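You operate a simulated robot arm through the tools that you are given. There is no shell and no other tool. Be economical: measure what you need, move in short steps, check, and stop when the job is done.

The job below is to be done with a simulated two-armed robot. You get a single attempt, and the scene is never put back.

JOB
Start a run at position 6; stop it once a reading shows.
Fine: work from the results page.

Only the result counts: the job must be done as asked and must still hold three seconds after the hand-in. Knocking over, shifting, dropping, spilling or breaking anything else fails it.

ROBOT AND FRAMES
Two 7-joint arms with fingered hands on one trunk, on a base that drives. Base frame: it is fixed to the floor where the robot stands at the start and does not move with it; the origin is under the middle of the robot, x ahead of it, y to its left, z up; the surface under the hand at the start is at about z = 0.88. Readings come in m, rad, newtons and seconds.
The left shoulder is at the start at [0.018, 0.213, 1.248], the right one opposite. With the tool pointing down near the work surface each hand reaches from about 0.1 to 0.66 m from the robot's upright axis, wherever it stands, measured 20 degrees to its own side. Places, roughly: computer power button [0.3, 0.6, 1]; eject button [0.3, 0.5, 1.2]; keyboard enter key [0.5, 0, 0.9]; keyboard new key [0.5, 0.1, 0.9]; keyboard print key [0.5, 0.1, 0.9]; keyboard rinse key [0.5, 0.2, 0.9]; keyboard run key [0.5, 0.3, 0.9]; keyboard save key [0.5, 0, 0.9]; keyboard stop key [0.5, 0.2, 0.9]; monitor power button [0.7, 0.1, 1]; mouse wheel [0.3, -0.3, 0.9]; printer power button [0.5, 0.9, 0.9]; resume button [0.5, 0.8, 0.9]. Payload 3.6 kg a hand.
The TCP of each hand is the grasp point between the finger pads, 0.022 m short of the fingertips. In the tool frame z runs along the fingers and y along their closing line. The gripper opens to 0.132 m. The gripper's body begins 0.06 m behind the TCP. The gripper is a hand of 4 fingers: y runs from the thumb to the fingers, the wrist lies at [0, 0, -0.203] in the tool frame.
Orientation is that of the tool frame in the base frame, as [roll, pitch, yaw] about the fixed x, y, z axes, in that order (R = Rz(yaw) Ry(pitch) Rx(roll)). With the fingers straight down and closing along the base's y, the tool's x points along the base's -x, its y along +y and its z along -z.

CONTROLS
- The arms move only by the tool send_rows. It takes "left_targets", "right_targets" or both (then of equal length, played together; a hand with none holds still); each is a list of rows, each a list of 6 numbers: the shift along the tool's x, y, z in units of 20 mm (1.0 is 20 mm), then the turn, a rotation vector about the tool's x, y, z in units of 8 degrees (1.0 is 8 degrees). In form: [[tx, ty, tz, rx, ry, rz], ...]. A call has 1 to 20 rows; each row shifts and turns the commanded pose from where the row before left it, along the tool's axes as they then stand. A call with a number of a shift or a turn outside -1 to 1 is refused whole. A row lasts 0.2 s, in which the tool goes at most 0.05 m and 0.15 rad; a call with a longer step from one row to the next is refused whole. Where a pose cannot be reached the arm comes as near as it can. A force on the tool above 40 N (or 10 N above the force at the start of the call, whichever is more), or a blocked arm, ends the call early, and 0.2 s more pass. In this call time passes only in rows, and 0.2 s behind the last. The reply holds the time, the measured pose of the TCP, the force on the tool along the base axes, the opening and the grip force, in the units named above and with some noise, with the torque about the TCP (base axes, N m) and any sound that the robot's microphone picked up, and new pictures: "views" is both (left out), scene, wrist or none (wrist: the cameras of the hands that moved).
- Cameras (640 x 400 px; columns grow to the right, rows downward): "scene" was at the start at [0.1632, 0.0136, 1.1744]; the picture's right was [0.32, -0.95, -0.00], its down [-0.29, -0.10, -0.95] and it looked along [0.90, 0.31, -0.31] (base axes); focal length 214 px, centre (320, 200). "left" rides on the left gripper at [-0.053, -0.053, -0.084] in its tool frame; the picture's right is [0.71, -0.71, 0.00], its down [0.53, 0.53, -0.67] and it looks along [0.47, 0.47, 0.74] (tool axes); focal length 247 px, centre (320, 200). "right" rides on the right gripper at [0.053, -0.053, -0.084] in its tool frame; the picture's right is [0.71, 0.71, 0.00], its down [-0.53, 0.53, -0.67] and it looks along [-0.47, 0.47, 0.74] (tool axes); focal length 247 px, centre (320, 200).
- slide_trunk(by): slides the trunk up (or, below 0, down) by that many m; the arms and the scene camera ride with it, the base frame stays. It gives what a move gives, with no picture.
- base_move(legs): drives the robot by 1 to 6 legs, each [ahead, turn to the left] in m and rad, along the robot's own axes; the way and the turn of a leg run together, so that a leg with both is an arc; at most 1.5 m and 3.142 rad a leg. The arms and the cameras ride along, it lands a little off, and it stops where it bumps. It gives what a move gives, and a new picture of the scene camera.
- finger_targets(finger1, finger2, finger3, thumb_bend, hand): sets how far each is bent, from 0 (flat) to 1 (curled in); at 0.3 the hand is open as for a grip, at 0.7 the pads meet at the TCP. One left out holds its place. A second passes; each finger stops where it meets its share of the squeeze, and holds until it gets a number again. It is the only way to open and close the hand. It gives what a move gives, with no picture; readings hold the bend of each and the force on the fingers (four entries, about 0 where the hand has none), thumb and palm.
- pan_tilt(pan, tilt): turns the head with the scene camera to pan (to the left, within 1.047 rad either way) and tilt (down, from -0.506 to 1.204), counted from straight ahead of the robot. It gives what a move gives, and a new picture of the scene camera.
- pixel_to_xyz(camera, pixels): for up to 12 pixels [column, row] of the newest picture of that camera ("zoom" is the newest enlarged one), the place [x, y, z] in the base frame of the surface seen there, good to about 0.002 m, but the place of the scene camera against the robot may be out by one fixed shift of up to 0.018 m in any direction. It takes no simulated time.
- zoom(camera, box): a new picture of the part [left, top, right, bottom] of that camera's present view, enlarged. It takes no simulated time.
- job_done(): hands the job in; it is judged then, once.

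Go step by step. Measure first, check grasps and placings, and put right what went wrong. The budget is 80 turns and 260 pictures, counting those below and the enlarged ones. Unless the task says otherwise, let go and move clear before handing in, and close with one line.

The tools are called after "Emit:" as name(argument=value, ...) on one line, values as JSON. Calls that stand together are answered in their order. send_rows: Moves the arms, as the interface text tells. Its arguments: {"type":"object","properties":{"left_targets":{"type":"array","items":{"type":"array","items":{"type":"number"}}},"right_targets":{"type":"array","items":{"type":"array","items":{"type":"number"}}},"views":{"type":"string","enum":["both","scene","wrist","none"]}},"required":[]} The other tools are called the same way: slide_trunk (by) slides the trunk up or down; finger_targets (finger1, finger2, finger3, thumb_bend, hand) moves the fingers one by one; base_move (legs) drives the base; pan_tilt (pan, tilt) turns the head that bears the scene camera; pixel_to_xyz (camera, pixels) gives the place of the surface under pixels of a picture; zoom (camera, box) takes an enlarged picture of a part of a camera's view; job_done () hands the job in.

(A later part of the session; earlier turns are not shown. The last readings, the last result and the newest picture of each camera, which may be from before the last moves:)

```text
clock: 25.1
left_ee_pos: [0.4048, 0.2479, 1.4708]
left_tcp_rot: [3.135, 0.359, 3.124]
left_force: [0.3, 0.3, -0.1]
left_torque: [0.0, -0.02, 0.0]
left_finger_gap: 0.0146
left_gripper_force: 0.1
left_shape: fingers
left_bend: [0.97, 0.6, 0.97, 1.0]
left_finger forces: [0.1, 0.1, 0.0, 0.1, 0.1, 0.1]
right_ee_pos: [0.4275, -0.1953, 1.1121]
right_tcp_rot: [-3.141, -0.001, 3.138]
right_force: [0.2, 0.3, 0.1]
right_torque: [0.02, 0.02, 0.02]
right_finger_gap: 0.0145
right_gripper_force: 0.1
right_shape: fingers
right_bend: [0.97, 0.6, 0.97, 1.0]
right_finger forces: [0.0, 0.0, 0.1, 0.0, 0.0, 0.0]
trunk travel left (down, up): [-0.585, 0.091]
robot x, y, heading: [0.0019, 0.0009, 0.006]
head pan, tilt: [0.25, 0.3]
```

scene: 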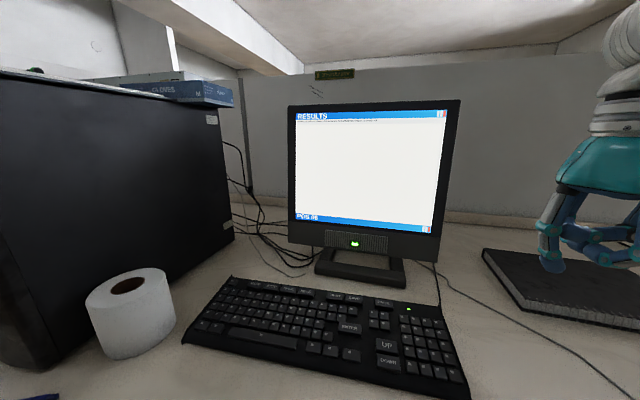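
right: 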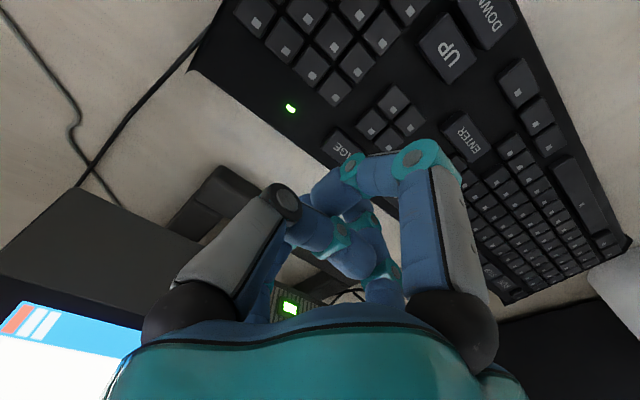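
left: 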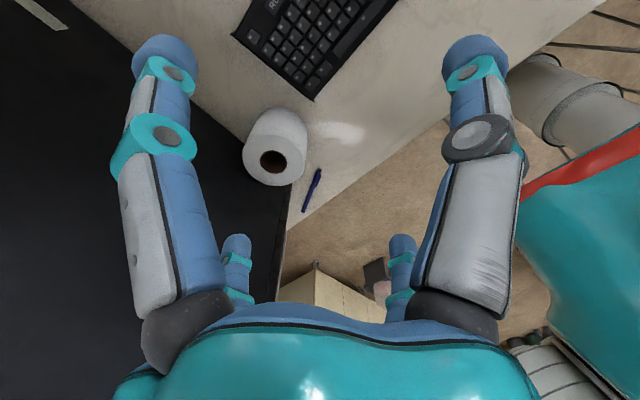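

Everything is in place and the left hand is well above. I'll sweep the right hand left over the keyboard at about z 1.05.

Emit:
send_rows(right_targets=[[-0.19, 1, 0.15, 0, 0, 0], [-0.19, 1, 0.15, 0, 0, 0], [-0.19, 1, 0.15, 0, 0, 0], [-0.19, 1, 0.15, 0, 0, 0], [-0.19, 1, 0.15, 0, 0, 0], [-0.19, 1, 0.15, 0, 0, 0], [-0.19, 1, 0.15, 0, 0, 0], [-0.19, 1, 0.15, 0, 0, 0], [-0.19, 1, 0.15, 0, 0, 0], [-0.19, 1, 0.15, 0, 0, 0], [-0.19, 1, 0.15, 0, 0, 0], [-0.19, 1, 0.15, 0, 0, 0], [-0.19, 1, 0.15, 0, 0, 0], [-0.19, 1, 0.15, 0, 0, 0], [-0.19, 1, 0.15, 0, 0, 0], [-0.19, 1, 0.15, 0, 0, 0], [-0.19, 1, 0.15, 0, 0, 0], [-0.19, 1, 0.15, 0, 0, 0], [-0.19, 1, 0.15, 0, 0, 0], [-0.19, 1, 0.15, 0, 0, 0]], views="scene")

Emit:
zoom(camera="scene", box=[180, 220, 340, 320])

```text
clock: 28.7
left_ee_pos: [0.405, 0.2496, 1.4719]
left_tcp_rot: [3.137, 0.359, 3.124]
left_force: [-0.7, -0.4, 0.4]
left_torque: [-0.04, 0.01, 0.0]
left_finger_gap: 0.0147
left_gripper_force: 0.2
left_shape: fingers
left_bend: [0.97, 0.6, 0.97, 1.0]
left_finger forces: [0.1, 0.1, 0.1, 0.0, 0.0, 0.0]
right_ee_pos: [0.5541, 0.0397, 1.0649]
right_tcp_rot: [3.14, 0.007, 2.949]
right_force: [0.3, 0.5, 0.8]
right_torque: [0.0, -0.03, 0.02]
right_finger_gap: 0.0144
right_gripper_force: 0.0
right_shape: fingers
right_bend: [0.97, 0.6, 0.97, 1.0]
right_finger forces: [0.0, 0.0, 0.0, 0.0, 0.1, 0.0]
right hand out of reach, approached as far as the arm can: row 17
trunk travel left (down, up): [-0.585, 0.091]
robot x, y, heading: [-0.0029, 0.0004, 0.007]
head pan, tilt: [0.25, 0.3]
stopped in row 17 (right hand): the arm was blocked; the commanded pose is now the measured one
```

scene: 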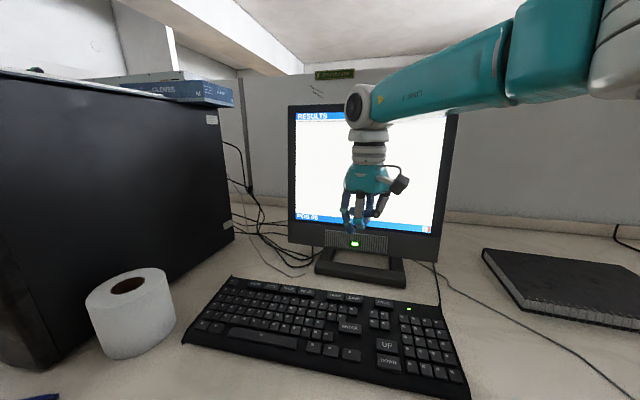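

```text
4.00 times, centred on (260, 270) of scene
```

zoom: 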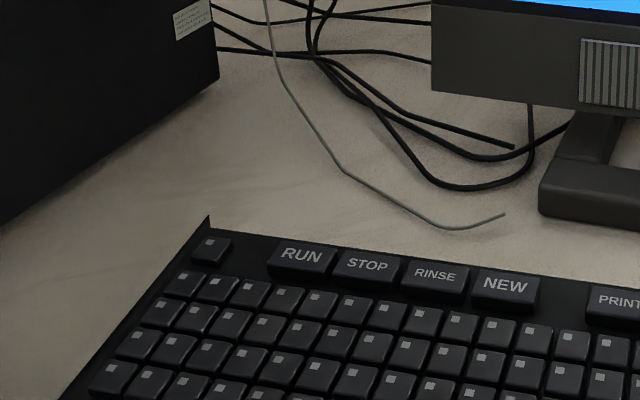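

The right hand went out of reach at (0.554,0.040), so it can't cross that far. I'll pull it back, then turn the base left about 0.5 rad so RUN lies in front of the right arm.

Emit:
send_rows(right_targets=[[0, -0.6, -0.3, 0, 0, -0.68], [0.5, -0.6, -0.3, 0, 0, -0.68], [1, -0.6, -0.3, 0, 0, 0], [1, -0.6, -0.3, 0, 0, 0], [1, -0.6, -0.3, 0, 0, 0], [1, -0.6, -0.3, 0, 0, 0], [1, 0, 0, 0, 0, 0]], views="none")

Emit:
pan_tilt(pan=0.9, tilt=0.8)

```text
clock: 30.3
left_ee_pos: [0.405, 0.2497, 1.4707]
left_tcp_rot: [3.135, 0.357, 3.123]
left_force: [0.0, 0.2, 0.0]
left_torque: [0.01, 0.03, 0.01]
left_finger_gap: 0.0148
left_gripper_force: 0.0
left_shape: fingers
left_bend: [0.97, 0.6, 0.97, 1.0]
left_finger forces: [0.0, 0.0, 0.2, 0.0, 0.0, 0.1]
right_ee_pos: [0.4389, -0.0267, 1.0988]
right_tcp_rot: [3.14, 0.009, -3.137]
right_force: [-0.6, 0.4, -0.7]
right_torque: [0.01, 0.0, -0.01]
right_finger_gap: 0.0147
right_gripper_force: 0.1
right_shape: fingers
right_bend: [0.97, 0.6, 0.97, 1.0]
right_finger forces: [0.0, 0.0, 0.0, 0.0, 0.0, 0.1]
trunk travel left (down, up): [-0.585, 0.091]
robot x, y, heading: [0.0002, 0.0007, 0.005]
head pan, tilt: [0.25, 0.3]
```

```text
clock: 31.4
left_ee_pos: [0.405, 0.2484, 1.471]
left_tcp_rot: [3.135, 0.359, 3.125]
left_force: [0.0, -0.7, 0.5]
left_torque: [-0.03, 0.0, 0.03]
left_finger_gap: 0.0144
left_gripper_force: 0.0
left_shape: fingers
left_bend: [0.97, 0.6, 0.97, 1.0]
left_finger forces: [0.1, 0.1, 0.1, 0.1, 0.1, 0.1]
right_ee_pos: [0.4389, -0.0275, 1.0981]
right_tcp_rot: [3.14, 0.008, -3.137]
right_force: [-0.7, 0.0, -0.2]
right_torque: [0.0, -0.01, -0.01]
right_finger_gap: 0.0144
right_gripper_force: 0.1
right_shape: fingers
right_bend: [0.97, 0.6, 0.97, 1.0]
right_finger forces: [0.0, 0.1, 0.0, 0.0, 0.1, 0.1]
trunk travel left (down, up): [-0.585, 0.091]
robot x, y, heading: [0.0016, 0.0016, 0.007]
head pan, tilt: [0.901, 0.799]
```

scene: 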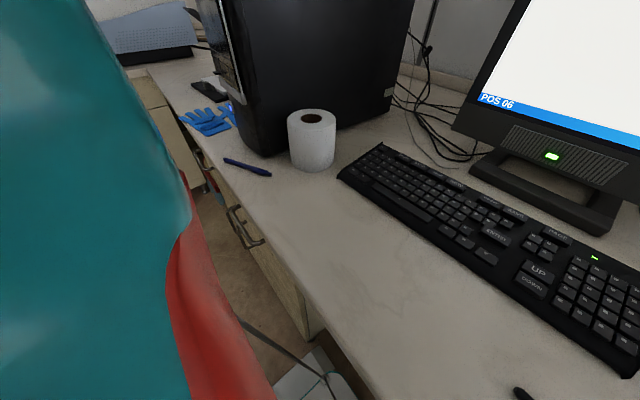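

The left side looks clear and both hands are high. I'll turn the base left 0.25 rad first.

Emit:
base_move(legs=[[0, 0.25]])

```text
clock: 32.6
left_ee_pos: [0.3284, 0.3415, 1.4722]
left_tcp_rot: [3.135, 0.358, -2.91]
left_force: [0.8, -0.5, 0.1]
left_torque: [-0.03, -0.04, 0.0]
left_finger_gap: 0.0146
left_gripper_force: 0.0
left_shape: fingers
left_bend: [0.97, 0.6, 0.97, 1.0]
left_finger forces: [0.0, 0.0, 0.0, 0.1, 0.0, 0.1]
right_ee_pos: [0.4299, 0.0807, 1.0983]
right_tcp_rot: [3.139, 0.009, -2.887]
right_force: [0.3, 0.1, 0.4]
right_torque: [0.01, 0.02, -0.02]
right_finger_gap: 0.0145
right_gripper_force: 0.1
right_shape: fingers
right_bend: [0.97, 0.6, 0.97, 1.0]
right_finger forces: [0.1, 0.0, 0.0, 0.0, 0.0, 0.0]
trunk travel left (down, up): [-0.585, 0.091]
robot x, y, heading: [0.0016, -0.0112, 0.259]
head pan, tilt: [0.901, 0.799]
```

scene: 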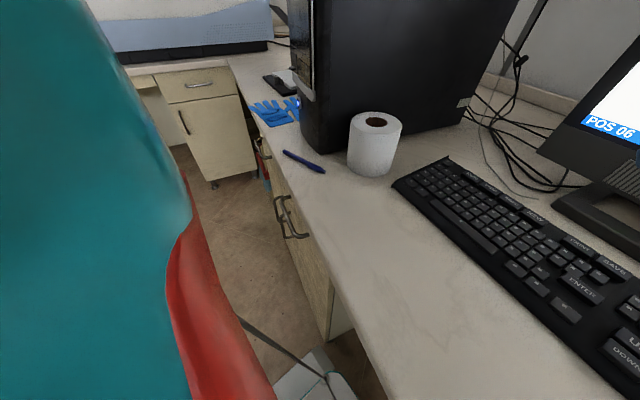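

The turn went cleanly to heading 0.26. I'll turn another 0.24 and look toward the keyboard.

Emit:
base_move(legs=[[0, 0.24]])

Emit:
pan_tilt(pan=-0.2, tilt=0.4)

```text
clock: 33.9
left_ee_pos: [0.2321, 0.4083, 1.4716]
left_tcp_rot: [3.134, 0.358, -2.665]
left_force: [-0.2, -1.0, 0.6]
left_torque: [0.0, -0.01, -0.01]
left_finger_gap: 0.0143
left_gripper_force: 0.0
left_shape: fingers
left_bend: [0.97, 0.6, 0.97, 1.0]
left_finger forces: [0.0, 0.1, 0.1, 0.0, 0.1, 0.0]
right_ee_pos: [0.3923, 0.18, 1.0994]
right_tcp_rot: [3.14, 0.009, -2.646]
right_force: [0.2, 0.3, -0.3]
right_torque: [0.0, 0.03, -0.02]
right_finger_gap: 0.0141
right_gripper_force: 0.1
right_shape: fingers
right_bend: [0.97, 0.6, 0.97, 1.0]
right_finger forces: [0.0, 0.0, 0.0, 0.0, 0.0, 0.1]
trunk travel left (down, up): [-0.585, 0.091]
robot x, y, heading: [0.0036, -0.0205, 0.495]
head pan, tilt: [0.901, 0.799]
```

scene: 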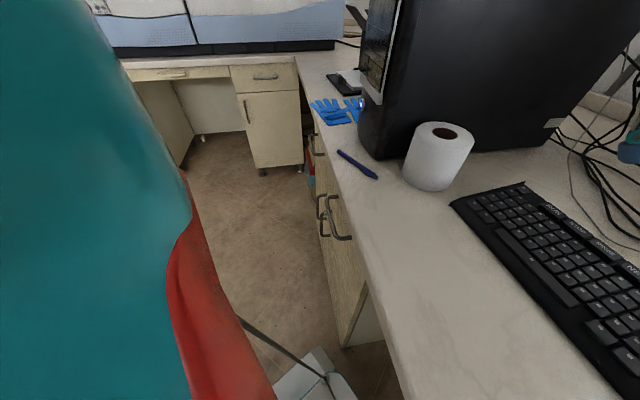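

```text
clock: 35.2
left_ee_pos: [0.2334, 0.408, 1.472]
left_tcp_rot: [3.134, 0.358, -2.667]
left_force: [0.3, 0.7, -0.9]
left_torque: [-0.01, 0.02, 0.0]
left_finger_gap: 0.0145
left_gripper_force: 0.0
left_shape: fingers
left_bend: [0.97, 0.6, 0.97, 1.0]
left_finger forces: [0.0, 0.1, 0.1, 0.1, 0.1, 0.0]
right_ee_pos: [0.3938, 0.1805, 1.1002]
right_tcp_rot: [3.139, 0.009, -2.644]
right_force: [-0.3, -0.2, -0.8]
right_torque: [0.0, 0.0, 0.0]
right_finger_gap: 0.0143
right_gripper_force: 0.0
right_shape: fingers
right_bend: [0.97, 0.6, 0.97, 1.0]
right_finger forces: [0.0, 0.1, 0.1, 0.0, 0.0, 0.0]
trunk travel left (down, up): [-0.585, 0.091]
robot x, y, heading: [0.0052, -0.0225, 0.493]
head pan, tilt: [-0.201, 0.4]
```

scene: 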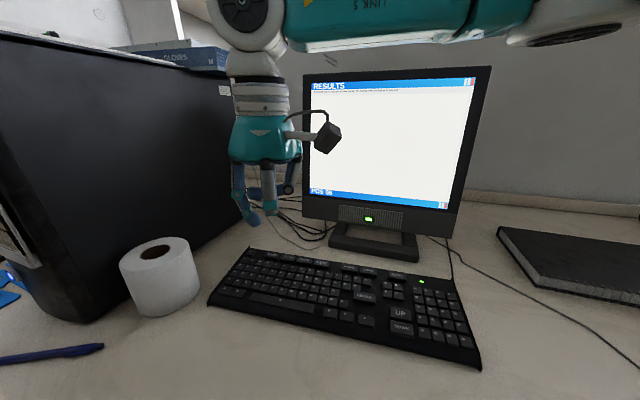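

The right hand at (255,190) is now well placed beside RUN. I'll move its tip above RUN.

Emit:
send_rows(right_targets=[[-0.858, -0.055, 0.72, 0, 0, 0], [-0.858, -0.055, 0.72, 0, 0, 0], [-0.858, -0.055, 0.72, 0, 0, 0], [-0.858, -0.055, 0.72, 0, 0, 0], [-0.858, -0.055, 0.72, 0, 0, 0], [-0.858, -0.055, 0.72, 0, 0, 0], [-0.858, -0.055, 0.72, 0, 0, 0], [-0.858, -0.055, 0.72, 0, 0, 0], [0, 0, 0, 0, 0, 0]], views="both")

Emit:
zoom(camera="scene", box=[210, 190, 370, 290])

```text
clock: 37.2
left_ee_pos: [0.2334, 0.4085, 1.471]
left_tcp_rot: [3.136, 0.358, -2.667]
left_force: [0.4, 0.0, 0.9]
left_torque: [-0.02, 0.0, -0.03]
left_finger_gap: 0.0144
left_gripper_force: 0.1
left_shape: fingers
left_bend: [0.97, 0.6, 0.97, 1.0]
left_finger forces: [0.0, 0.0, 0.0, 0.0, 0.0, 0.1]
right_ee_pos: [0.5138, 0.2313, 0.9839]
right_tcp_rot: [3.14, 0.007, -2.645]
right_force: [-0.4, -0.2, 0.0]
right_torque: [0.0, 0.01, 0.0]
right_finger_gap: 0.0143
right_gripper_force: 0.1
right_shape: fingers
right_bend: [0.97, 0.6, 0.97, 1.0]
right_finger forces: [0.0, 0.1, 0.0, 0.0, 0.0, 0.1]
right hand out of reach, approached as far as the arm can: row 8
trunk travel left (down, up): [-0.585, 0.091]
robot x, y, heading: [0.007, -0.0245, 0.499]
head pan, tilt: [-0.201, 0.4]
```

scene: 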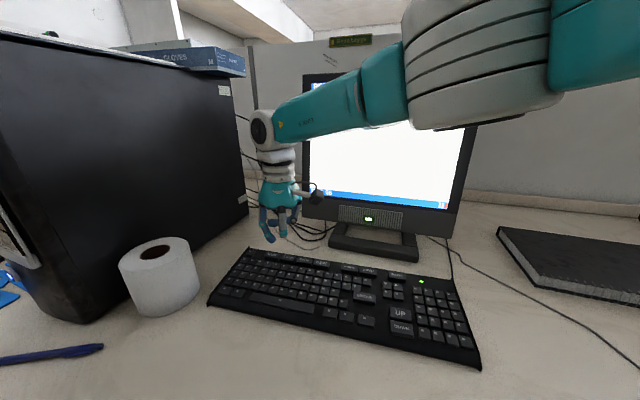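
right: 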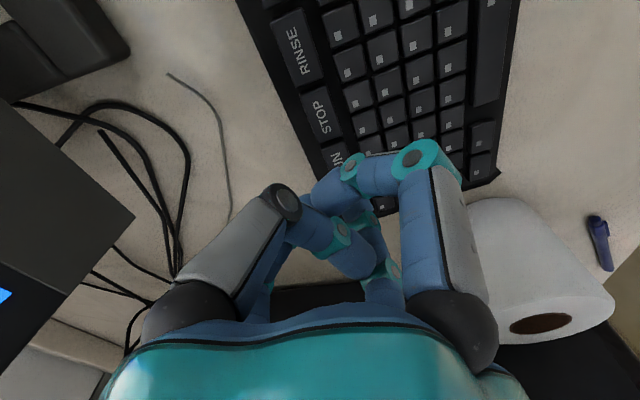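

```text
4.00 times, centred on (290, 240) of scene
```

zoom: 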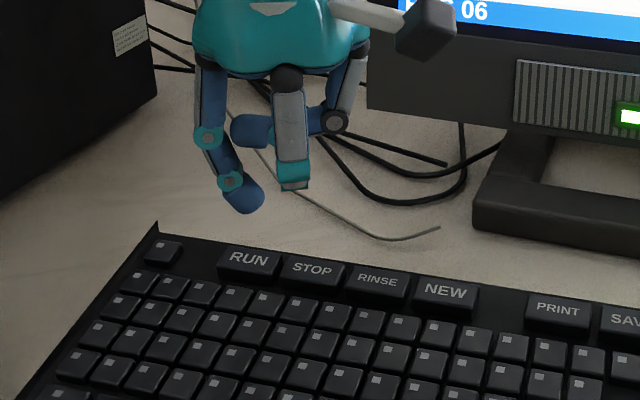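

The hand stopped about 8 mm short at full reach, with the tip (240,205) near RUN (250,260). I'll lift 6 cm, then slide the trunk down 6 cm to gain reach.

Emit:
send_rows(right_targets=[[0.1, 0, -1, 0, 0, 0], [0, 0, -1, 0, 0, 0], [0, 0, -1, 0, 0, 0]], views="none")

Emit:
slide_trunk(by=-0.06)

```text
clock: 38.0
left_ee_pos: [0.2328, 0.4076, 1.4723]
left_tcp_rot: [3.136, 0.357, -2.669]
left_force: [0.4, 0.8, 0.2]
left_torque: [0.01, 0.02, 0.03]
left_finger_gap: 0.0147
left_gripper_force: 0.0
left_shape: fingers
left_bend: [0.97, 0.6, 0.97, 1.0]
left_finger forces: [0.1, 0.0, 0.0, 0.0, 0.0, 0.0]
right_ee_pos: [0.5123, 0.2304, 1.0464]
right_tcp_rot: [3.138, 0.01, -2.644]
right_force: [-0.6, -0.1, -0.7]
right_torque: [0.0, 0.0, 0.0]
right_finger_gap: 0.0146
right_gripper_force: 0.0
right_shape: fingers
right_bend: [0.97, 0.6, 0.97, 1.0]
right_finger forces: [0.0, 0.0, 0.0, 0.0, 0.1, 0.1]
trunk travel left (down, up): [-0.585, 0.091]
robot x, y, heading: [0.0037, -0.0228, 0.499]
head pan, tilt: [-0.201, 0.4]
```

```text
clock: 39.0
left_ee_pos: [0.2328, 0.4085, 1.4132]
left_tcp_rot: [3.135, 0.359, -2.668]
left_force: [0.7, -0.3, -0.5]
left_torque: [-0.03, 0.01, 0.0]
left_finger_gap: 0.0144
left_gripper_force: 0.0
left_shape: fingers
left_bend: [0.97, 0.6, 0.97, 1.0]
left_finger forces: [0.0, 0.0, 0.0, 0.0, 0.1, 0.1]
right_ee_pos: [0.5122, 0.2316, 0.9853]
right_tcp_rot: [3.139, 0.008, -2.646]
right_force: [0.9, 0.1, 0.9]
right_torque: [-0.01, 0.03, 0.05]
right_finger_gap: 0.0145
right_gripper_force: 0.1
right_shape: fingers
right_bend: [0.97, 0.6, 0.97, 1.0]
right_finger forces: [0.0, 0.0, 0.0, 0.0, 0.0, 0.0]
trunk travel left (down, up): [-0.525, 0.151]
robot x, y, heading: [0.0023, -0.0206, 0.495]
head pan, tilt: [-0.201, 0.4]
```

The trunk slid down without trouble. Now I'll shift the last 8 mm and check alignment.

Emit:
send_rows(right_targets=[[-0.42, 0.15, 0, 0, 0, 0], [0, 0, 0, 0, 0, 0]], views="none")

Emit:
zoom(camera="scene", box=[210, 170, 370, 270])

Emit:
zoom(camera="scene", box=[0, 0, 640, 400])

```text
clock: 39.6
left_ee_pos: [0.2341, 0.4091, 1.4124]
left_tcp_rot: [3.135, 0.358, -2.666]
left_force: [0.3, 0.3, 0.2]
left_torque: [0.0, -0.01, -0.01]
left_finger_gap: 0.0145
left_gripper_force: 0.1
left_shape: fingers
left_bend: [0.97, 0.6, 0.97, 1.0]
left_finger forces: [0.1, 0.1, 0.0, 0.0, 0.0, 0.1]
right_ee_pos: [0.5191, 0.2368, 0.9861]
right_tcp_rot: [3.141, 0.006, -2.645]
right_force: [0.3, -0.5, -1.1]
right_torque: [0.04, -0.02, -0.02]
right_finger_gap: 0.0145
right_gripper_force: 0.0
right_shape: fingers
right_bend: [0.97, 0.6, 0.97, 1.0]
right_finger forces: [0.0, 0.1, 0.0, 0.0, 0.0, 0.0]
trunk travel left (down, up): [-0.525, 0.151]
robot x, y, heading: [0.0046, -0.0202, 0.498]
head pan, tilt: [-0.201, 0.4]
```

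```text
4.00 times, centred on (290, 220) of scene
```

zoom: 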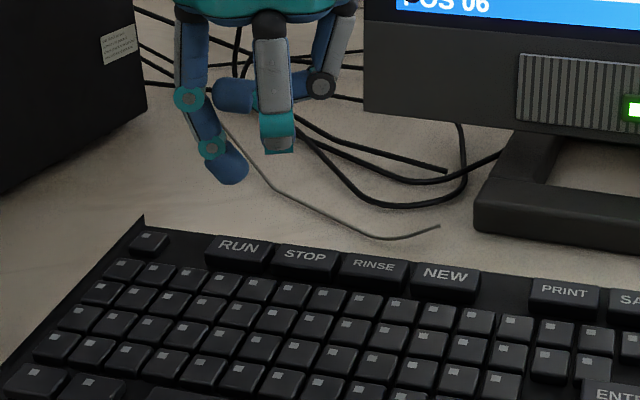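

```text
1.00 times, centred on (320, 200) of scene (not enlarged: the box is as wide or as high as the picture)
```

zoom: 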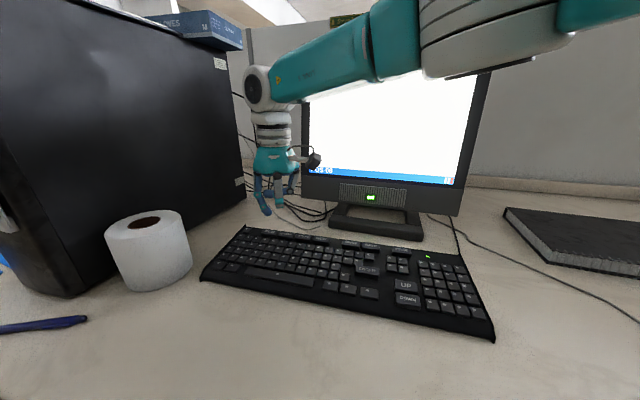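

Emit:
pixel_to_xyz(camera="scene", pixels=[[266, 214], [268, 212], [264, 211], [269, 232], [269, 230], [269, 234], [286, 233]])

```text
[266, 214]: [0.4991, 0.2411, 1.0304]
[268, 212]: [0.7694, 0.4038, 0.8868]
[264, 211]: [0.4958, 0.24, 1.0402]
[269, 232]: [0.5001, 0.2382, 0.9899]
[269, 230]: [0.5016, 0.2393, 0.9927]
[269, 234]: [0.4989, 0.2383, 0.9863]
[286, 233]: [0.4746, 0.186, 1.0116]
```

Those readings came from the older scene picture, so I'll measure through a fresh zoom.

Emit:
zoom(camera="scene", box=[210, 170, 370, 270])

Emit:
pixel_to_xyz(camera="zoom", pixels=[[230, 182], [228, 172], [218, 170], [240, 168], [238, 247], [238, 240], [232, 256], [305, 255]])

```text
4.00 times, centred on (290, 220) of scene
```

zoom: 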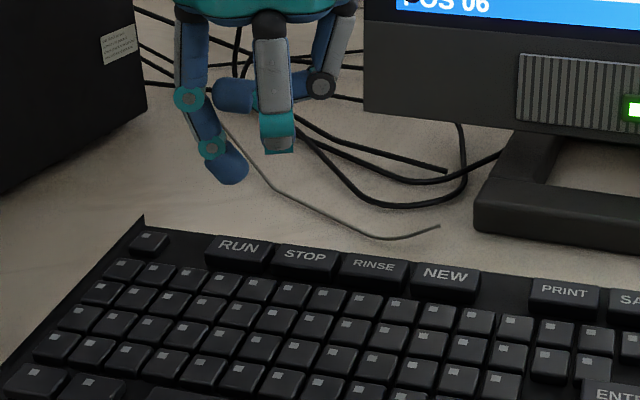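

```text
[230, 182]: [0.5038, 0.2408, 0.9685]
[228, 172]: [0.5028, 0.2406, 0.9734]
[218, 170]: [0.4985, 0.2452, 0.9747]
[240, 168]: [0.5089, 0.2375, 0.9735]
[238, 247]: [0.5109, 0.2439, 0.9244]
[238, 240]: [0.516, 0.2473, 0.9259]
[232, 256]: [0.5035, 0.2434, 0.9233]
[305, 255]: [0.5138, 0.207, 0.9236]
```

The tip is centred on RUN within about 2 mm. I'll press RUN and lift 2 cm.

Emit:
send_rows(right_targets=[[0, 0, 0.9, 0, 0, 0], [0, 0, 0.8, 0, 0, 0], [0, 0, 0.15, 0, 0, 0], [0, 0, 0.15, 0, 0, 0], [0, 0, 0.1, 0, 0, 0]], views="scene")

```text
clock: 40.8
left_ee_pos: [0.2342, 0.408, 1.4121]
left_tcp_rot: [3.134, 0.36, -2.667]
left_force: [0.0, 0.7, -0.9]
left_torque: [0.0, 0.02, 0.0]
left_finger_gap: 0.0146
left_gripper_force: 0.0
left_shape: fingers
left_bend: [0.97, 0.6, 0.97, 1.0]
left_finger forces: [0.1, 0.1, 0.0, 0.0, 0.0, 0.0]
right_ee_pos: [0.519, 0.2369, 0.943]
right_tcp_rot: [3.14, 0.009, -2.645]
right_force: [0.0, 1.7, 1.2]
right_torque: [0.03, 0.0, 0.02]
right_finger_gap: 0.0143
right_gripper_force: 0.7
right_shape: fingers
right_bend: [0.97, 0.6, 0.97, 1.0]
right_finger forces: [0.1, 1.1, 0.1, 0.1, 0.1, 0.0]
trunk travel left (down, up): [-0.525, 0.151]
robot x, y, heading: [0.0064, -0.0198, 0.495]
head pan, tilt: [-0.201, 0.4]
heard: click
```

scene: 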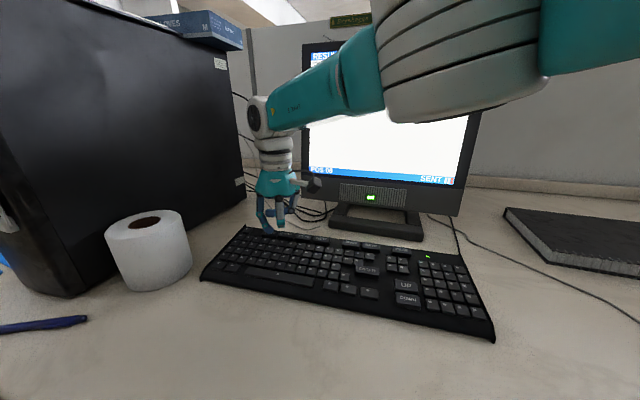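

RUN clicked and the screen shows "SENT" at (435,179). I'll lift and hover over STOP while checking the screen.

Emit:
send_rows(right_targets=[[0, 0, -1, 0, 0, 0], [0.37, -0.84, 0, 0, 0, 0], [0.37, -0.84, 0, 0, 0, 0], [0, 0, 0, 0, 0, 0]], views="scene")

Emit:
zoom(camera="scene", box=[290, 40, 490, 200])

Emit:
zoom(camera="scene", box=[210, 170, 370, 270])

```text
clock: 41.8
left_ee_pos: [0.233, 0.4088, 1.412]
left_tcp_rot: [3.136, 0.355, -2.667]
left_force: [-0.1, -0.8, -0.4]
left_torque: [0.02, 0.02, -0.01]
left_finger_gap: 0.0148
left_gripper_force: 0.1
left_shape: fingers
left_bend: [0.97, 0.6, 0.97, 1.0]
left_finger forces: [0.1, 0.1, 0.0, 0.1, 0.1, 0.1]
right_ee_pos: [0.5225, 0.2025, 0.9619]
right_tcp_rot: [3.138, 0.008, -2.646]
right_force: [0.5, -0.8, -0.7]
right_torque: [0.01, -0.03, -0.03]
right_finger_gap: 0.0147
right_gripper_force: 0.0
right_shape: fingers
right_bend: [0.97, 0.6, 0.97, 1.0]
right_finger forces: [0.0, 0.1, 0.0, 0.1, 0.0, 0.1]
trunk travel left (down, up): [-0.525, 0.151]
robot x, y, heading: [0.0046, -0.0211, 0.494]
head pan, tilt: [-0.201, 0.4]
```

scene: 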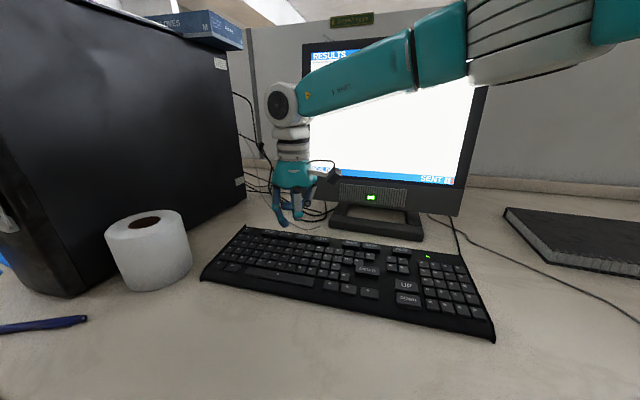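

```text
2.50 times, centred on (390, 120) of scene
```

zoom: 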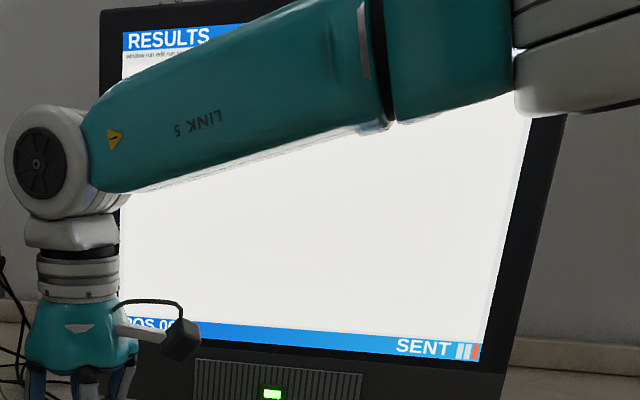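

```text
4.00 times, centred on (290, 220) of scene
```

zoom: 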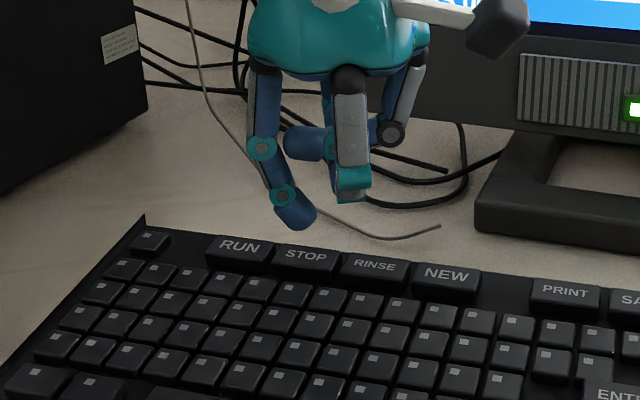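

The tip (298,220) is above STOP (305,255). No reading is visible yet and the status still says SENT, so I'll wait about 2 s.

Emit:
send_rows(right_targets=[[0, 0, 0, 0, 0, 0], [0, 0, 0, 0, 0, 0], [0, 0, 0, 0, 0, 0], [0, 0, 0, 0, 0, 0], [0, 0, 0, 0, 0, 0], [0, 0, 0, 0, 0, 0], [0, 0, 0, 0, 0, 0], [0, 0, 0, 0, 0, 0], [0, 0, 0, 0, 0, 0], [0, 0, 0, 0, 0, 0]], views="none")

Emit:
zoom(camera="scene", box=[290, 40, 490, 200])

```text
clock: 44.0
left_ee_pos: [0.2328, 0.409, 1.4122]
left_tcp_rot: [3.134, 0.358, -2.668]
left_force: [0.1, 1.0, 0.7]
left_torque: [-0.02, 0.01, 0.0]
left_finger_gap: 0.0144
left_gripper_force: 0.0
left_shape: fingers
left_bend: [0.97, 0.6, 0.97, 1.0]
left_finger forces: [0.1, 0.0, 0.0, 0.0, 0.0, 0.1]
right_ee_pos: [0.522, 0.2016, 0.963]
right_tcp_rot: [3.14, 0.009, -2.645]
right_force: [-0.3, 0.1, -0.1]
right_torque: [-0.01, 0.0, -0.02]
right_finger_gap: 0.0144
right_gripper_force: 0.0
right_shape: fingers
right_bend: [0.97, 0.6, 0.97, 1.0]
right_finger forces: [0.0, 0.0, 0.0, 0.0, 0.1, 0.0]
trunk travel left (down, up): [-0.525, 0.151]
robot x, y, heading: [0.0044, -0.024, 0.498]
head pan, tilt: [-0.201, 0.4]
```

```text
2.50 times, centred on (390, 120) of scene
```

zoom: 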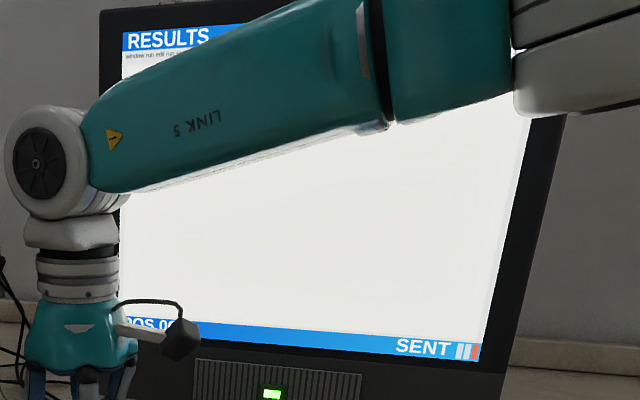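

The forearm hides the upper screen, where the first line may appear. I'll slide the trunk up 0.14 m so the arm stops covering it in view.

Emit:
slide_trunk(by=0.14)

Emit:
zoom(camera="scene", box=[270, 40, 510, 250])

```text
clock: 45.7
left_ee_pos: [0.2332, 0.4087, 1.5525]
left_tcp_rot: [3.136, 0.356, -2.666]
left_force: [0.4, 0.5, 0.1]
left_torque: [-0.03, 0.03, 0.01]
left_finger_gap: 0.0145
left_gripper_force: 0.1
left_shape: fingers
left_bend: [0.97, 0.6, 0.97, 1.0]
left_finger forces: [0.0, 0.0, 0.2, 0.1, 0.1, 0.0]
right_ee_pos: [0.5223, 0.2011, 1.1023]
right_tcp_rot: [3.139, 0.008, -2.646]
right_force: [0.2, -0.4, 0.2]
right_torque: [-0.01, 0.02, 0.0]
right_finger_gap: 0.0144
right_gripper_force: 0.0
right_shape: fingers
right_bend: [0.97, 0.6, 0.97, 1.0]
right_finger forces: [0.1, 0.0, 0.0, 0.1, 0.0, 0.0]
trunk travel left (down, up): [-0.665, 0.011]
robot x, y, heading: [0.0023, -0.0233, 0.494]
head pan, tilt: [-0.201, 0.4]
```

```text
1.90 times, centred on (390, 145) of scene
```

zoom: 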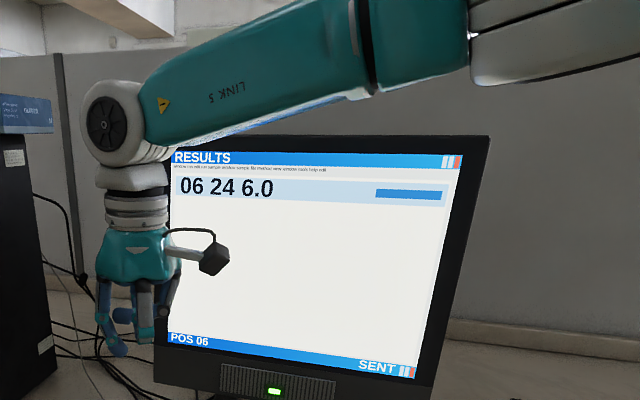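

The reading "06 24 6.0" shows on RESULTS. I'll slide the trunk back down and press STOP.

Emit:
slide_trunk(by=-0.14)

Emit:
send_rows(right_targets=[[0, 0, 0.6, 0, 0, 0], [0, 0, 0.2, 0, 0, 0], [0, 0, 0.15, 0, 0, 0], [0, 0, 0.05, 0, 0, 0]], views="scene")

```text
clock: 47.4
left_ee_pos: [0.2325, 0.408, 1.4127]
left_tcp_rot: [3.136, 0.359, -2.665]
left_force: [-0.2, 0.5, 0.7]
left_torque: [0.03, -0.02, 0.02]
left_finger_gap: 0.0144
left_gripper_force: 0.1
left_shape: fingers
left_bend: [0.97, 0.6, 0.97, 1.0]
left_finger forces: [0.0, 0.0, 0.0, 0.1, 0.0, 0.1]
right_ee_pos: [0.5224, 0.2013, 0.963]
right_tcp_rot: [3.14, 0.008, -2.646]
right_force: [1.1, 0.8, 0.5]
right_torque: [0.0, 0.0, -0.01]
right_finger_gap: 0.0146
right_gripper_force: 0.1
right_shape: fingers
right_bend: [0.97, 0.6, 0.97, 1.0]
right_finger forces: [0.1, 0.1, 0.1, 0.0, 0.0, 0.0]
trunk travel left (down, up): [-0.525, 0.151]
robot x, y, heading: [0.0067, -0.0224, 0.496]
head pan, tilt: [-0.201, 0.4]
```

```text
clock: 48.4
left_ee_pos: [0.2335, 0.408, 1.4127]
left_tcp_rot: [3.134, 0.356, -2.667]
left_force: [0.0, -0.3, 0.2]
left_torque: [0.02, 0.02, 0.01]
left_finger_gap: 0.0144
left_gripper_force: 0.0
left_shape: fingers
left_bend: [0.97, 0.6, 0.97, 1.0]
left_finger forces: [0.1, 0.0, 0.1, 0.0, 0.0, 0.1]
right_ee_pos: [0.5229, 0.2009, 0.9438]
right_tcp_rot: [3.139, 0.009, -2.643]
right_force: [-0.2, -0.1, 1.5]
right_torque: [0.02, 0.0, 0.01]
right_finger_gap: 0.0146
right_gripper_force: 0.7
right_shape: fingers
right_bend: [0.97, 0.6, 0.97, 1.0]
right_finger forces: [0.0, 1.0, 0.0, 0.1, 0.1, 0.0]
trunk travel left (down, up): [-0.525, 0.151]
robot x, y, heading: [0.0027, -0.0192, 0.493]
head pan, tilt: [-0.201, 0.4]
heard: click
```

scene: 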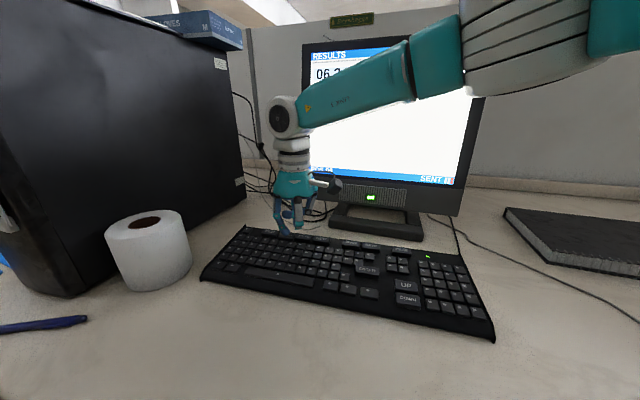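

STOP clicked. I'll lift off, raise the trunk and check the screen again.

Emit:
send_rows(right_targets=[[0, 0, -1, 0, 0, 0], [0, 0, -1, 0, 0, 0]], views="none")

Emit:
slide_trunk(by=0.14)

Emit:
zoom(camera="scene", box=[270, 40, 510, 250])

Emit:
zoom(camera="scene", box=[0, 0, 640, 400])

```text
clock: 49.0
left_ee_pos: [0.2327, 0.4079, 1.4135]
left_tcp_rot: [3.136, 0.358, -2.666]
left_force: [0.7, 0.4, 0.4]
left_torque: [0.02, 0.0, -0.01]
left_finger_gap: 0.0148
left_gripper_force: 0.0
left_shape: fingers
left_bend: [0.97, 0.6, 0.97, 1.0]
left_finger forces: [0.0, 0.1, 0.0, 0.1, 0.1, 0.1]
right_ee_pos: [0.5229, 0.1999, 0.9841]
right_tcp_rot: [3.141, 0.007, -2.645]
right_force: [-0.2, 0.5, 0.2]
right_torque: [0.02, -0.01, -0.04]
right_finger_gap: 0.0147
right_gripper_force: 0.1
right_shape: fingers
right_bend: [0.97, 0.6, 0.97, 1.0]
right_finger forces: [0.1, 0.1, 0.1, 0.1, 0.1, 0.1]
trunk travel left (down, up): [-0.525, 0.151]
robot x, y, heading: [0.003, -0.0229, 0.495]
head pan, tilt: [-0.201, 0.4]
```

```text
clock: 50.6
left_ee_pos: [0.2333, 0.4092, 1.5526]
left_tcp_rot: [3.135, 0.354, -2.668]
left_force: [0.5, -0.7, -0.2]
left_torque: [-0.02, -0.02, -0.01]
left_finger_gap: 0.0144
left_gripper_force: 0.0
left_shape: fingers
left_bend: [0.97, 0.6, 0.97, 1.0]
left_finger forces: [0.0, 0.0, 0.0, 0.0, 0.1, 0.0]
right_ee_pos: [0.5232, 0.2028, 1.1226]
right_tcp_rot: [3.139, 0.01, -2.645]
right_force: [-0.2, -0.5, 0.3]
right_torque: [-0.02, 0.01, 0.01]
right_finger_gap: 0.0143
right_gripper_force: 0.0
right_shape: fingers
right_bend: [0.97, 0.6, 0.97, 1.0]
right_finger forces: [0.1, 0.1, 0.0, 0.1, 0.1, 0.0]
trunk travel left (down, up): [-0.665, 0.011]
robot x, y, heading: [0.0047, -0.0234, 0.495]
head pan, tilt: [-0.201, 0.4]
```

```text
1.90 times, centred on (390, 145) of scene
```

zoom: 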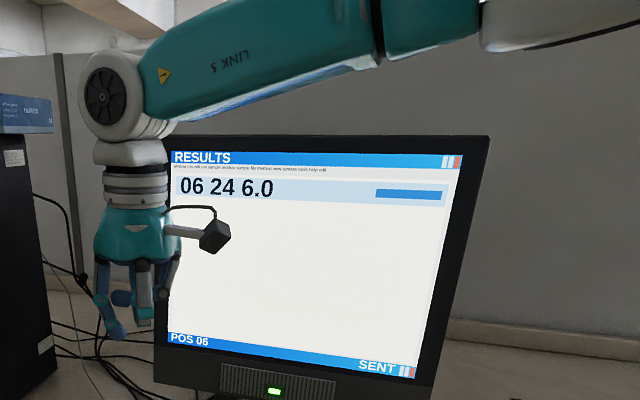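

```text
1.00 times, centred on (320, 200) of scene (not enlarged: the box is as wide or as high as the picture)
```

zoom: 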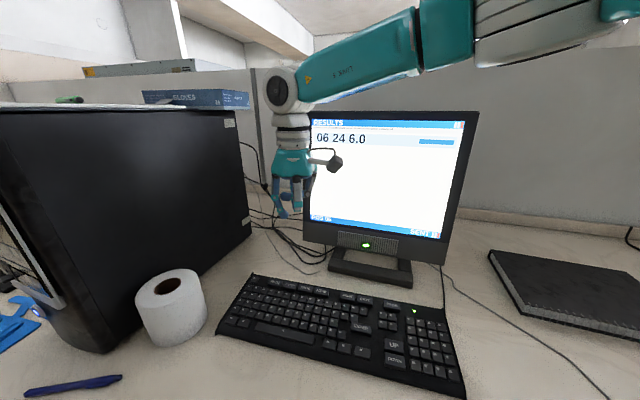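

The reading remains and the status says SENT. I'll wait a few seconds to see that no further readings arrive.

Emit:
send_rows(right_targets=[[0, 0, 0, 0, 0, 0], [0, 0, 0, 0, 0, 0], [0, 0, 0, 0, 0, 0], [0, 0, 0, 0, 0, 0], [0, 0, 0, 0, 0, 0], [0, 0, 0, 0, 0, 0], [0, 0, 0, 0, 0, 0], [0, 0, 0, 0, 0, 0], [0, 0, 0, 0, 0, 0], [0, 0, 0, 0, 0, 0], [0, 0, 0, 0, 0, 0], [0, 0, 0, 0, 0, 0], [0, 0, 0, 0, 0, 0], [0, 0, 0, 0, 0, 0], [0, 0, 0, 0, 0, 0], [0, 0, 0, 0, 0, 0], [0, 0, 0, 0, 0, 0], [0, 0, 0, 0, 0, 0], [0, 0, 0, 0, 0, 0], [0, 0, 0, 0, 0, 0]], views="none")

Emit:
zoom(camera="scene", box=[270, 40, 510, 250])

Emit:
pan_tilt(pan=0.6, tilt=0.4)

```text
clock: 54.8
left_ee_pos: [0.2328, 0.4086, 1.5533]
left_tcp_rot: [3.135, 0.359, -2.665]
left_force: [-0.5, -0.1, -0.5]
left_torque: [-0.01, 0.0, 0.01]
left_finger_gap: 0.0145
left_gripper_force: 0.0
left_shape: fingers
left_bend: [0.97, 0.6, 0.97, 1.0]
left_finger forces: [0.0, 0.0, 0.0, 0.1, 0.0, 0.0]
right_ee_pos: [0.523, 0.2006, 1.1239]
right_tcp_rot: [3.139, 0.008, -2.644]
right_force: [-0.4, -0.1, -0.4]
right_torque: [-0.02, 0.02, -0.02]
right_finger_gap: 0.0146
right_gripper_force: 0.0
right_shape: fingers
right_bend: [0.97, 0.6, 0.97, 1.0]
right_finger forces: [0.0, 0.0, 0.0, 0.0, 0.1, 0.0]
trunk travel left (down, up): [-0.665, 0.011]
robot x, y, heading: [0.0078, -0.02, 0.494]
head pan, tilt: [-0.201, 0.4]
```

```text
1.90 times, centred on (390, 145) of scene
```

zoom: 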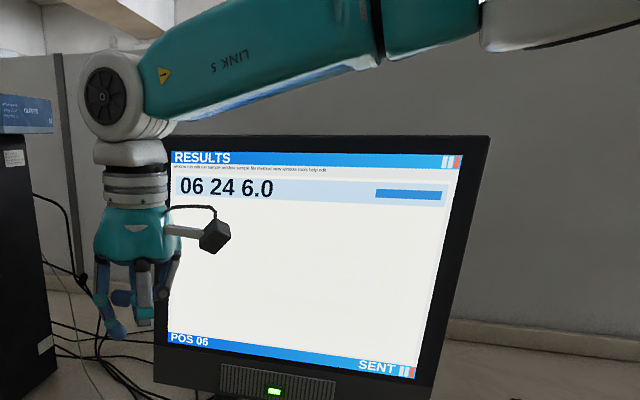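

```text
clock: 56.0
left_ee_pos: [0.2339, 0.409, 1.5533]
left_tcp_rot: [3.134, 0.357, -2.666]
left_force: [-0.1, 0.3, 0.4]
left_torque: [-0.01, 0.01, 0.0]
left_finger_gap: 0.0146
left_gripper_force: 0.1
left_shape: fingers
left_bend: [0.97, 0.6, 0.97, 1.0]
left_finger forces: [0.0, 0.0, 0.1, 0.1, 0.0, 0.0]
right_ee_pos: [0.5212, 0.2009, 1.1223]
right_tcp_rot: [3.141, 0.009, -2.643]
right_force: [1.2, -1.0, 0.1]
right_torque: [0.01, 0.01, 0.03]
right_finger_gap: 0.0146
right_gripper_force: 0.0
right_shape: fingers
right_bend: [0.97, 0.6, 0.97, 1.0]
right_finger forces: [0.0, 0.0, 0.0, 0.0, 0.1, 0.0]
trunk travel left (down, up): [-0.665, 0.011]
robot x, y, heading: [0.0087, -0.0218, 0.495]
head pan, tilt: [0.6, 0.4]
```

scene: 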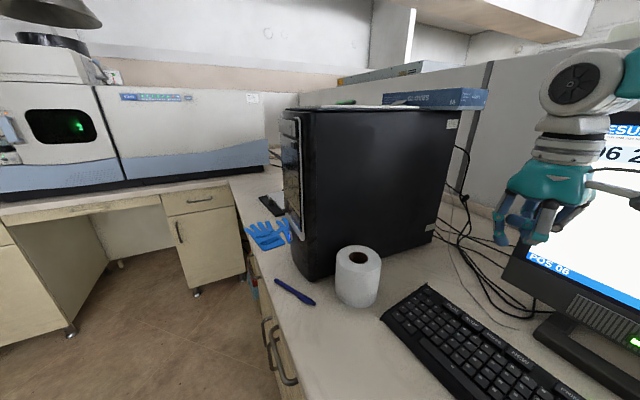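

Nothing has been disturbed, and the instrument at the left has a display at (155,97). I'll read it to confirm the stop.

Emit:
zoom(camera="scene", box=[0, 40, 270, 209])

Emit:
pan_tilt(pan=1.0, tilt=0.2)

```text
2.37 times, centred on (135, 124) of scene
```

zoom: 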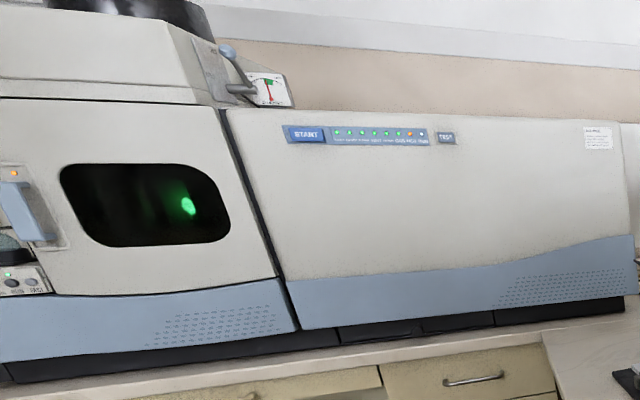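

```text
clock: 56.8
left_ee_pos: [0.2328, 0.4087, 1.5533]
left_tcp_rot: [3.135, 0.356, -2.666]
left_force: [0.5, -0.3, -0.3]
left_torque: [0.01, 0.01, 0.0]
left_finger_gap: 0.0149
left_gripper_force: 0.0
left_shape: fingers
left_bend: [0.97, 0.6, 0.97, 1.0]
left_finger forces: [0.0, 0.1, 0.0, 0.0, 0.1, 0.0]
right_ee_pos: [0.5222, 0.2014, 1.1235]
right_tcp_rot: [3.141, 0.008, -2.645]
right_force: [0.3, 0.0, 0.4]
right_torque: [-0.02, -0.03, 0.01]
right_finger_gap: 0.0144
right_gripper_force: 0.0
right_shape: fingers
right_bend: [0.97, 0.6, 0.97, 1.0]
right_finger forces: [0.0, 0.0, 0.1, 0.1, 0.0, 0.0]
trunk travel left (down, up): [-0.665, 0.011]
robot x, y, heading: [0.0049, -0.0199, 0.494]
head pan, tilt: [1.0, 0.201]
```

scene: 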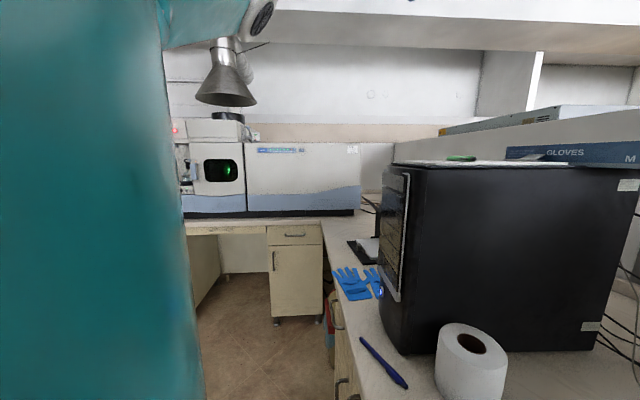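

The instrument has a lamp row with one orange lamp; I'll read its labels closely.

Emit:
zoom(camera="scene", box=[252, 137, 312, 167])

Emit:
zoom(camera="scene", box=[165, 110, 275, 215])

```text
10.67 times, centred on (282, 152) of scene
```

zoom: 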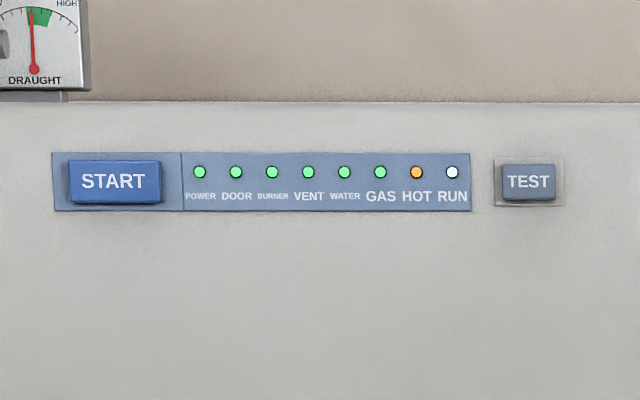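

```text
3.81 times, centred on (220, 162) of scene
```

zoom: 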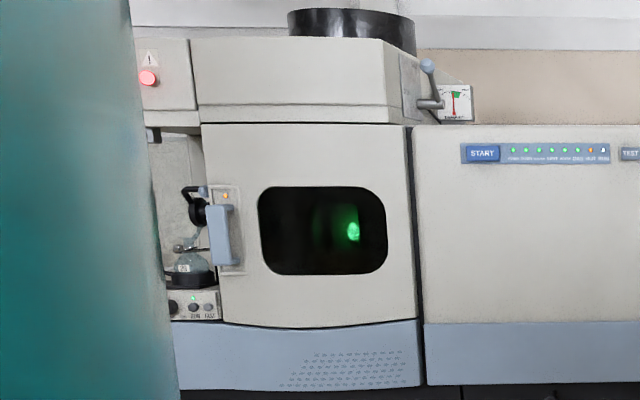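

The RUN lamp at (452,172) may be lit or just white when off. I'll wait 4 s and compare.

Emit:
send_rows(right_targets=[[0, 0, 0, 0, 0, 0], [0, 0, 0, 0, 0, 0], [0, 0, 0, 0, 0, 0], [0, 0, 0, 0, 0, 0], [0, 0, 0, 0, 0, 0], [0, 0, 0, 0, 0, 0], [0, 0, 0, 0, 0, 0], [0, 0, 0, 0, 0, 0], [0, 0, 0, 0, 0, 0], [0, 0, 0, 0, 0, 0], [0, 0, 0, 0, 0, 0], [0, 0, 0, 0, 0, 0], [0, 0, 0, 0, 0, 0], [0, 0, 0, 0, 0, 0], [0, 0, 0, 0, 0, 0], [0, 0, 0, 0, 0, 0], [0, 0, 0, 0, 0, 0], [0, 0, 0, 0, 0, 0], [0, 0, 0, 0, 0, 0], [0, 0, 0, 0, 0, 0]], views="none")

Emit:
zoom(camera="scene", box=[252, 137, 312, 167])

Emit:
pan_tilt(pan=-0.2, tilt=0.4)

Emit:
zoom(camera="scene", box=[290, 100, 490, 250])

```text
clock: 61.0
left_ee_pos: [0.234, 0.4081, 1.5541]
left_tcp_rot: [3.135, 0.359, -2.667]
left_force: [-1.2, -0.6, 0.1]
left_torque: [-0.01, -0.01, -0.01]
left_finger_gap: 0.0145
left_gripper_force: 0.3
left_shape: fingers
left_bend: [0.97, 0.6, 0.97, 1.0]
left_finger forces: [0.0, 0.2, 0.0, 0.1, 0.1, 0.0]
right_ee_pos: [0.5225, 0.2024, 1.1228]
right_tcp_rot: [3.141, 0.01, -2.645]
right_force: [0.5, 0.1, 0.8]
right_torque: [0.02, -0.01, -0.02]
right_finger_gap: 0.0148
right_gripper_force: 0.0
right_shape: fingers
right_bend: [0.97, 0.6, 0.97, 1.0]
right_finger forces: [0.1, 0.0, 0.1, 0.0, 0.0, 0.0]
trunk travel left (down, up): [-0.665, 0.011]
robot x, y, heading: [0.0023, -0.0223, 0.496]
head pan, tilt: [1.0, 0.201]
```

```text
10.67 times, centred on (282, 152) of scene
```

zoom: 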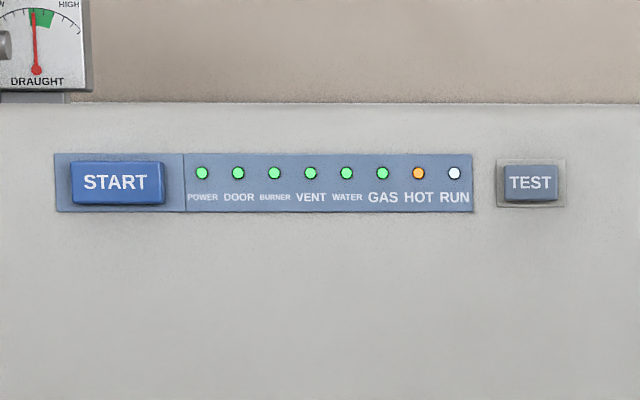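

```text
clock: 62.4
left_ee_pos: [0.234, 0.4084, 1.5519]
left_tcp_rot: [3.135, 0.357, -2.666]
left_force: [-0.6, 0.3, -0.3]
left_torque: [-0.01, 0.0, 0.02]
left_finger_gap: 0.0146
left_gripper_force: 0.1
left_shape: fingers
left_bend: [0.97, 0.6, 0.97, 1.0]
left_finger forces: [0.1, 0.0, 0.1, 0.0, 0.0, 0.0]
right_ee_pos: [0.5218, 0.202, 1.1225]
right_tcp_rot: [3.14, 0.008, -2.644]
right_force: [0.0, 0.3, 0.1]
right_torque: [0.02, -0.02, -0.01]
right_finger_gap: 0.0145
right_gripper_force: 0.0
right_shape: fingers
right_bend: [0.97, 0.6, 0.97, 1.0]
right_finger forces: [0.0, 0.0, 0.0, 0.0, 0.1, 0.0]
trunk travel left (down, up): [-0.665, 0.011]
robot x, y, heading: [0.0041, -0.0212, 0.494]
head pan, tilt: [-0.201, 0.4]
```

scene: 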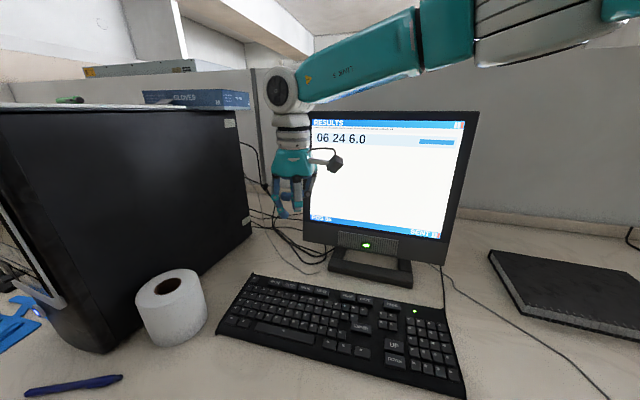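

```text
2.67 times, centred on (390, 175) of scene
```

zoom: 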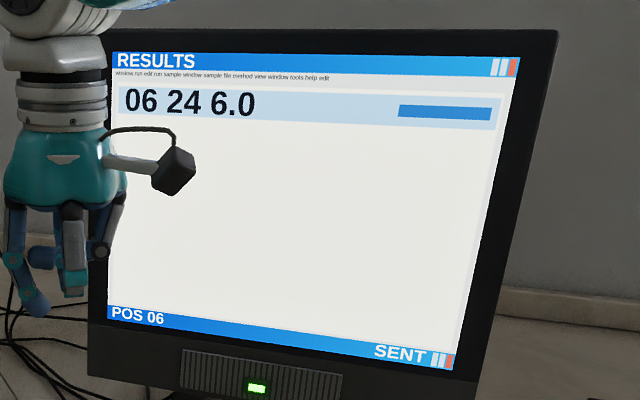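

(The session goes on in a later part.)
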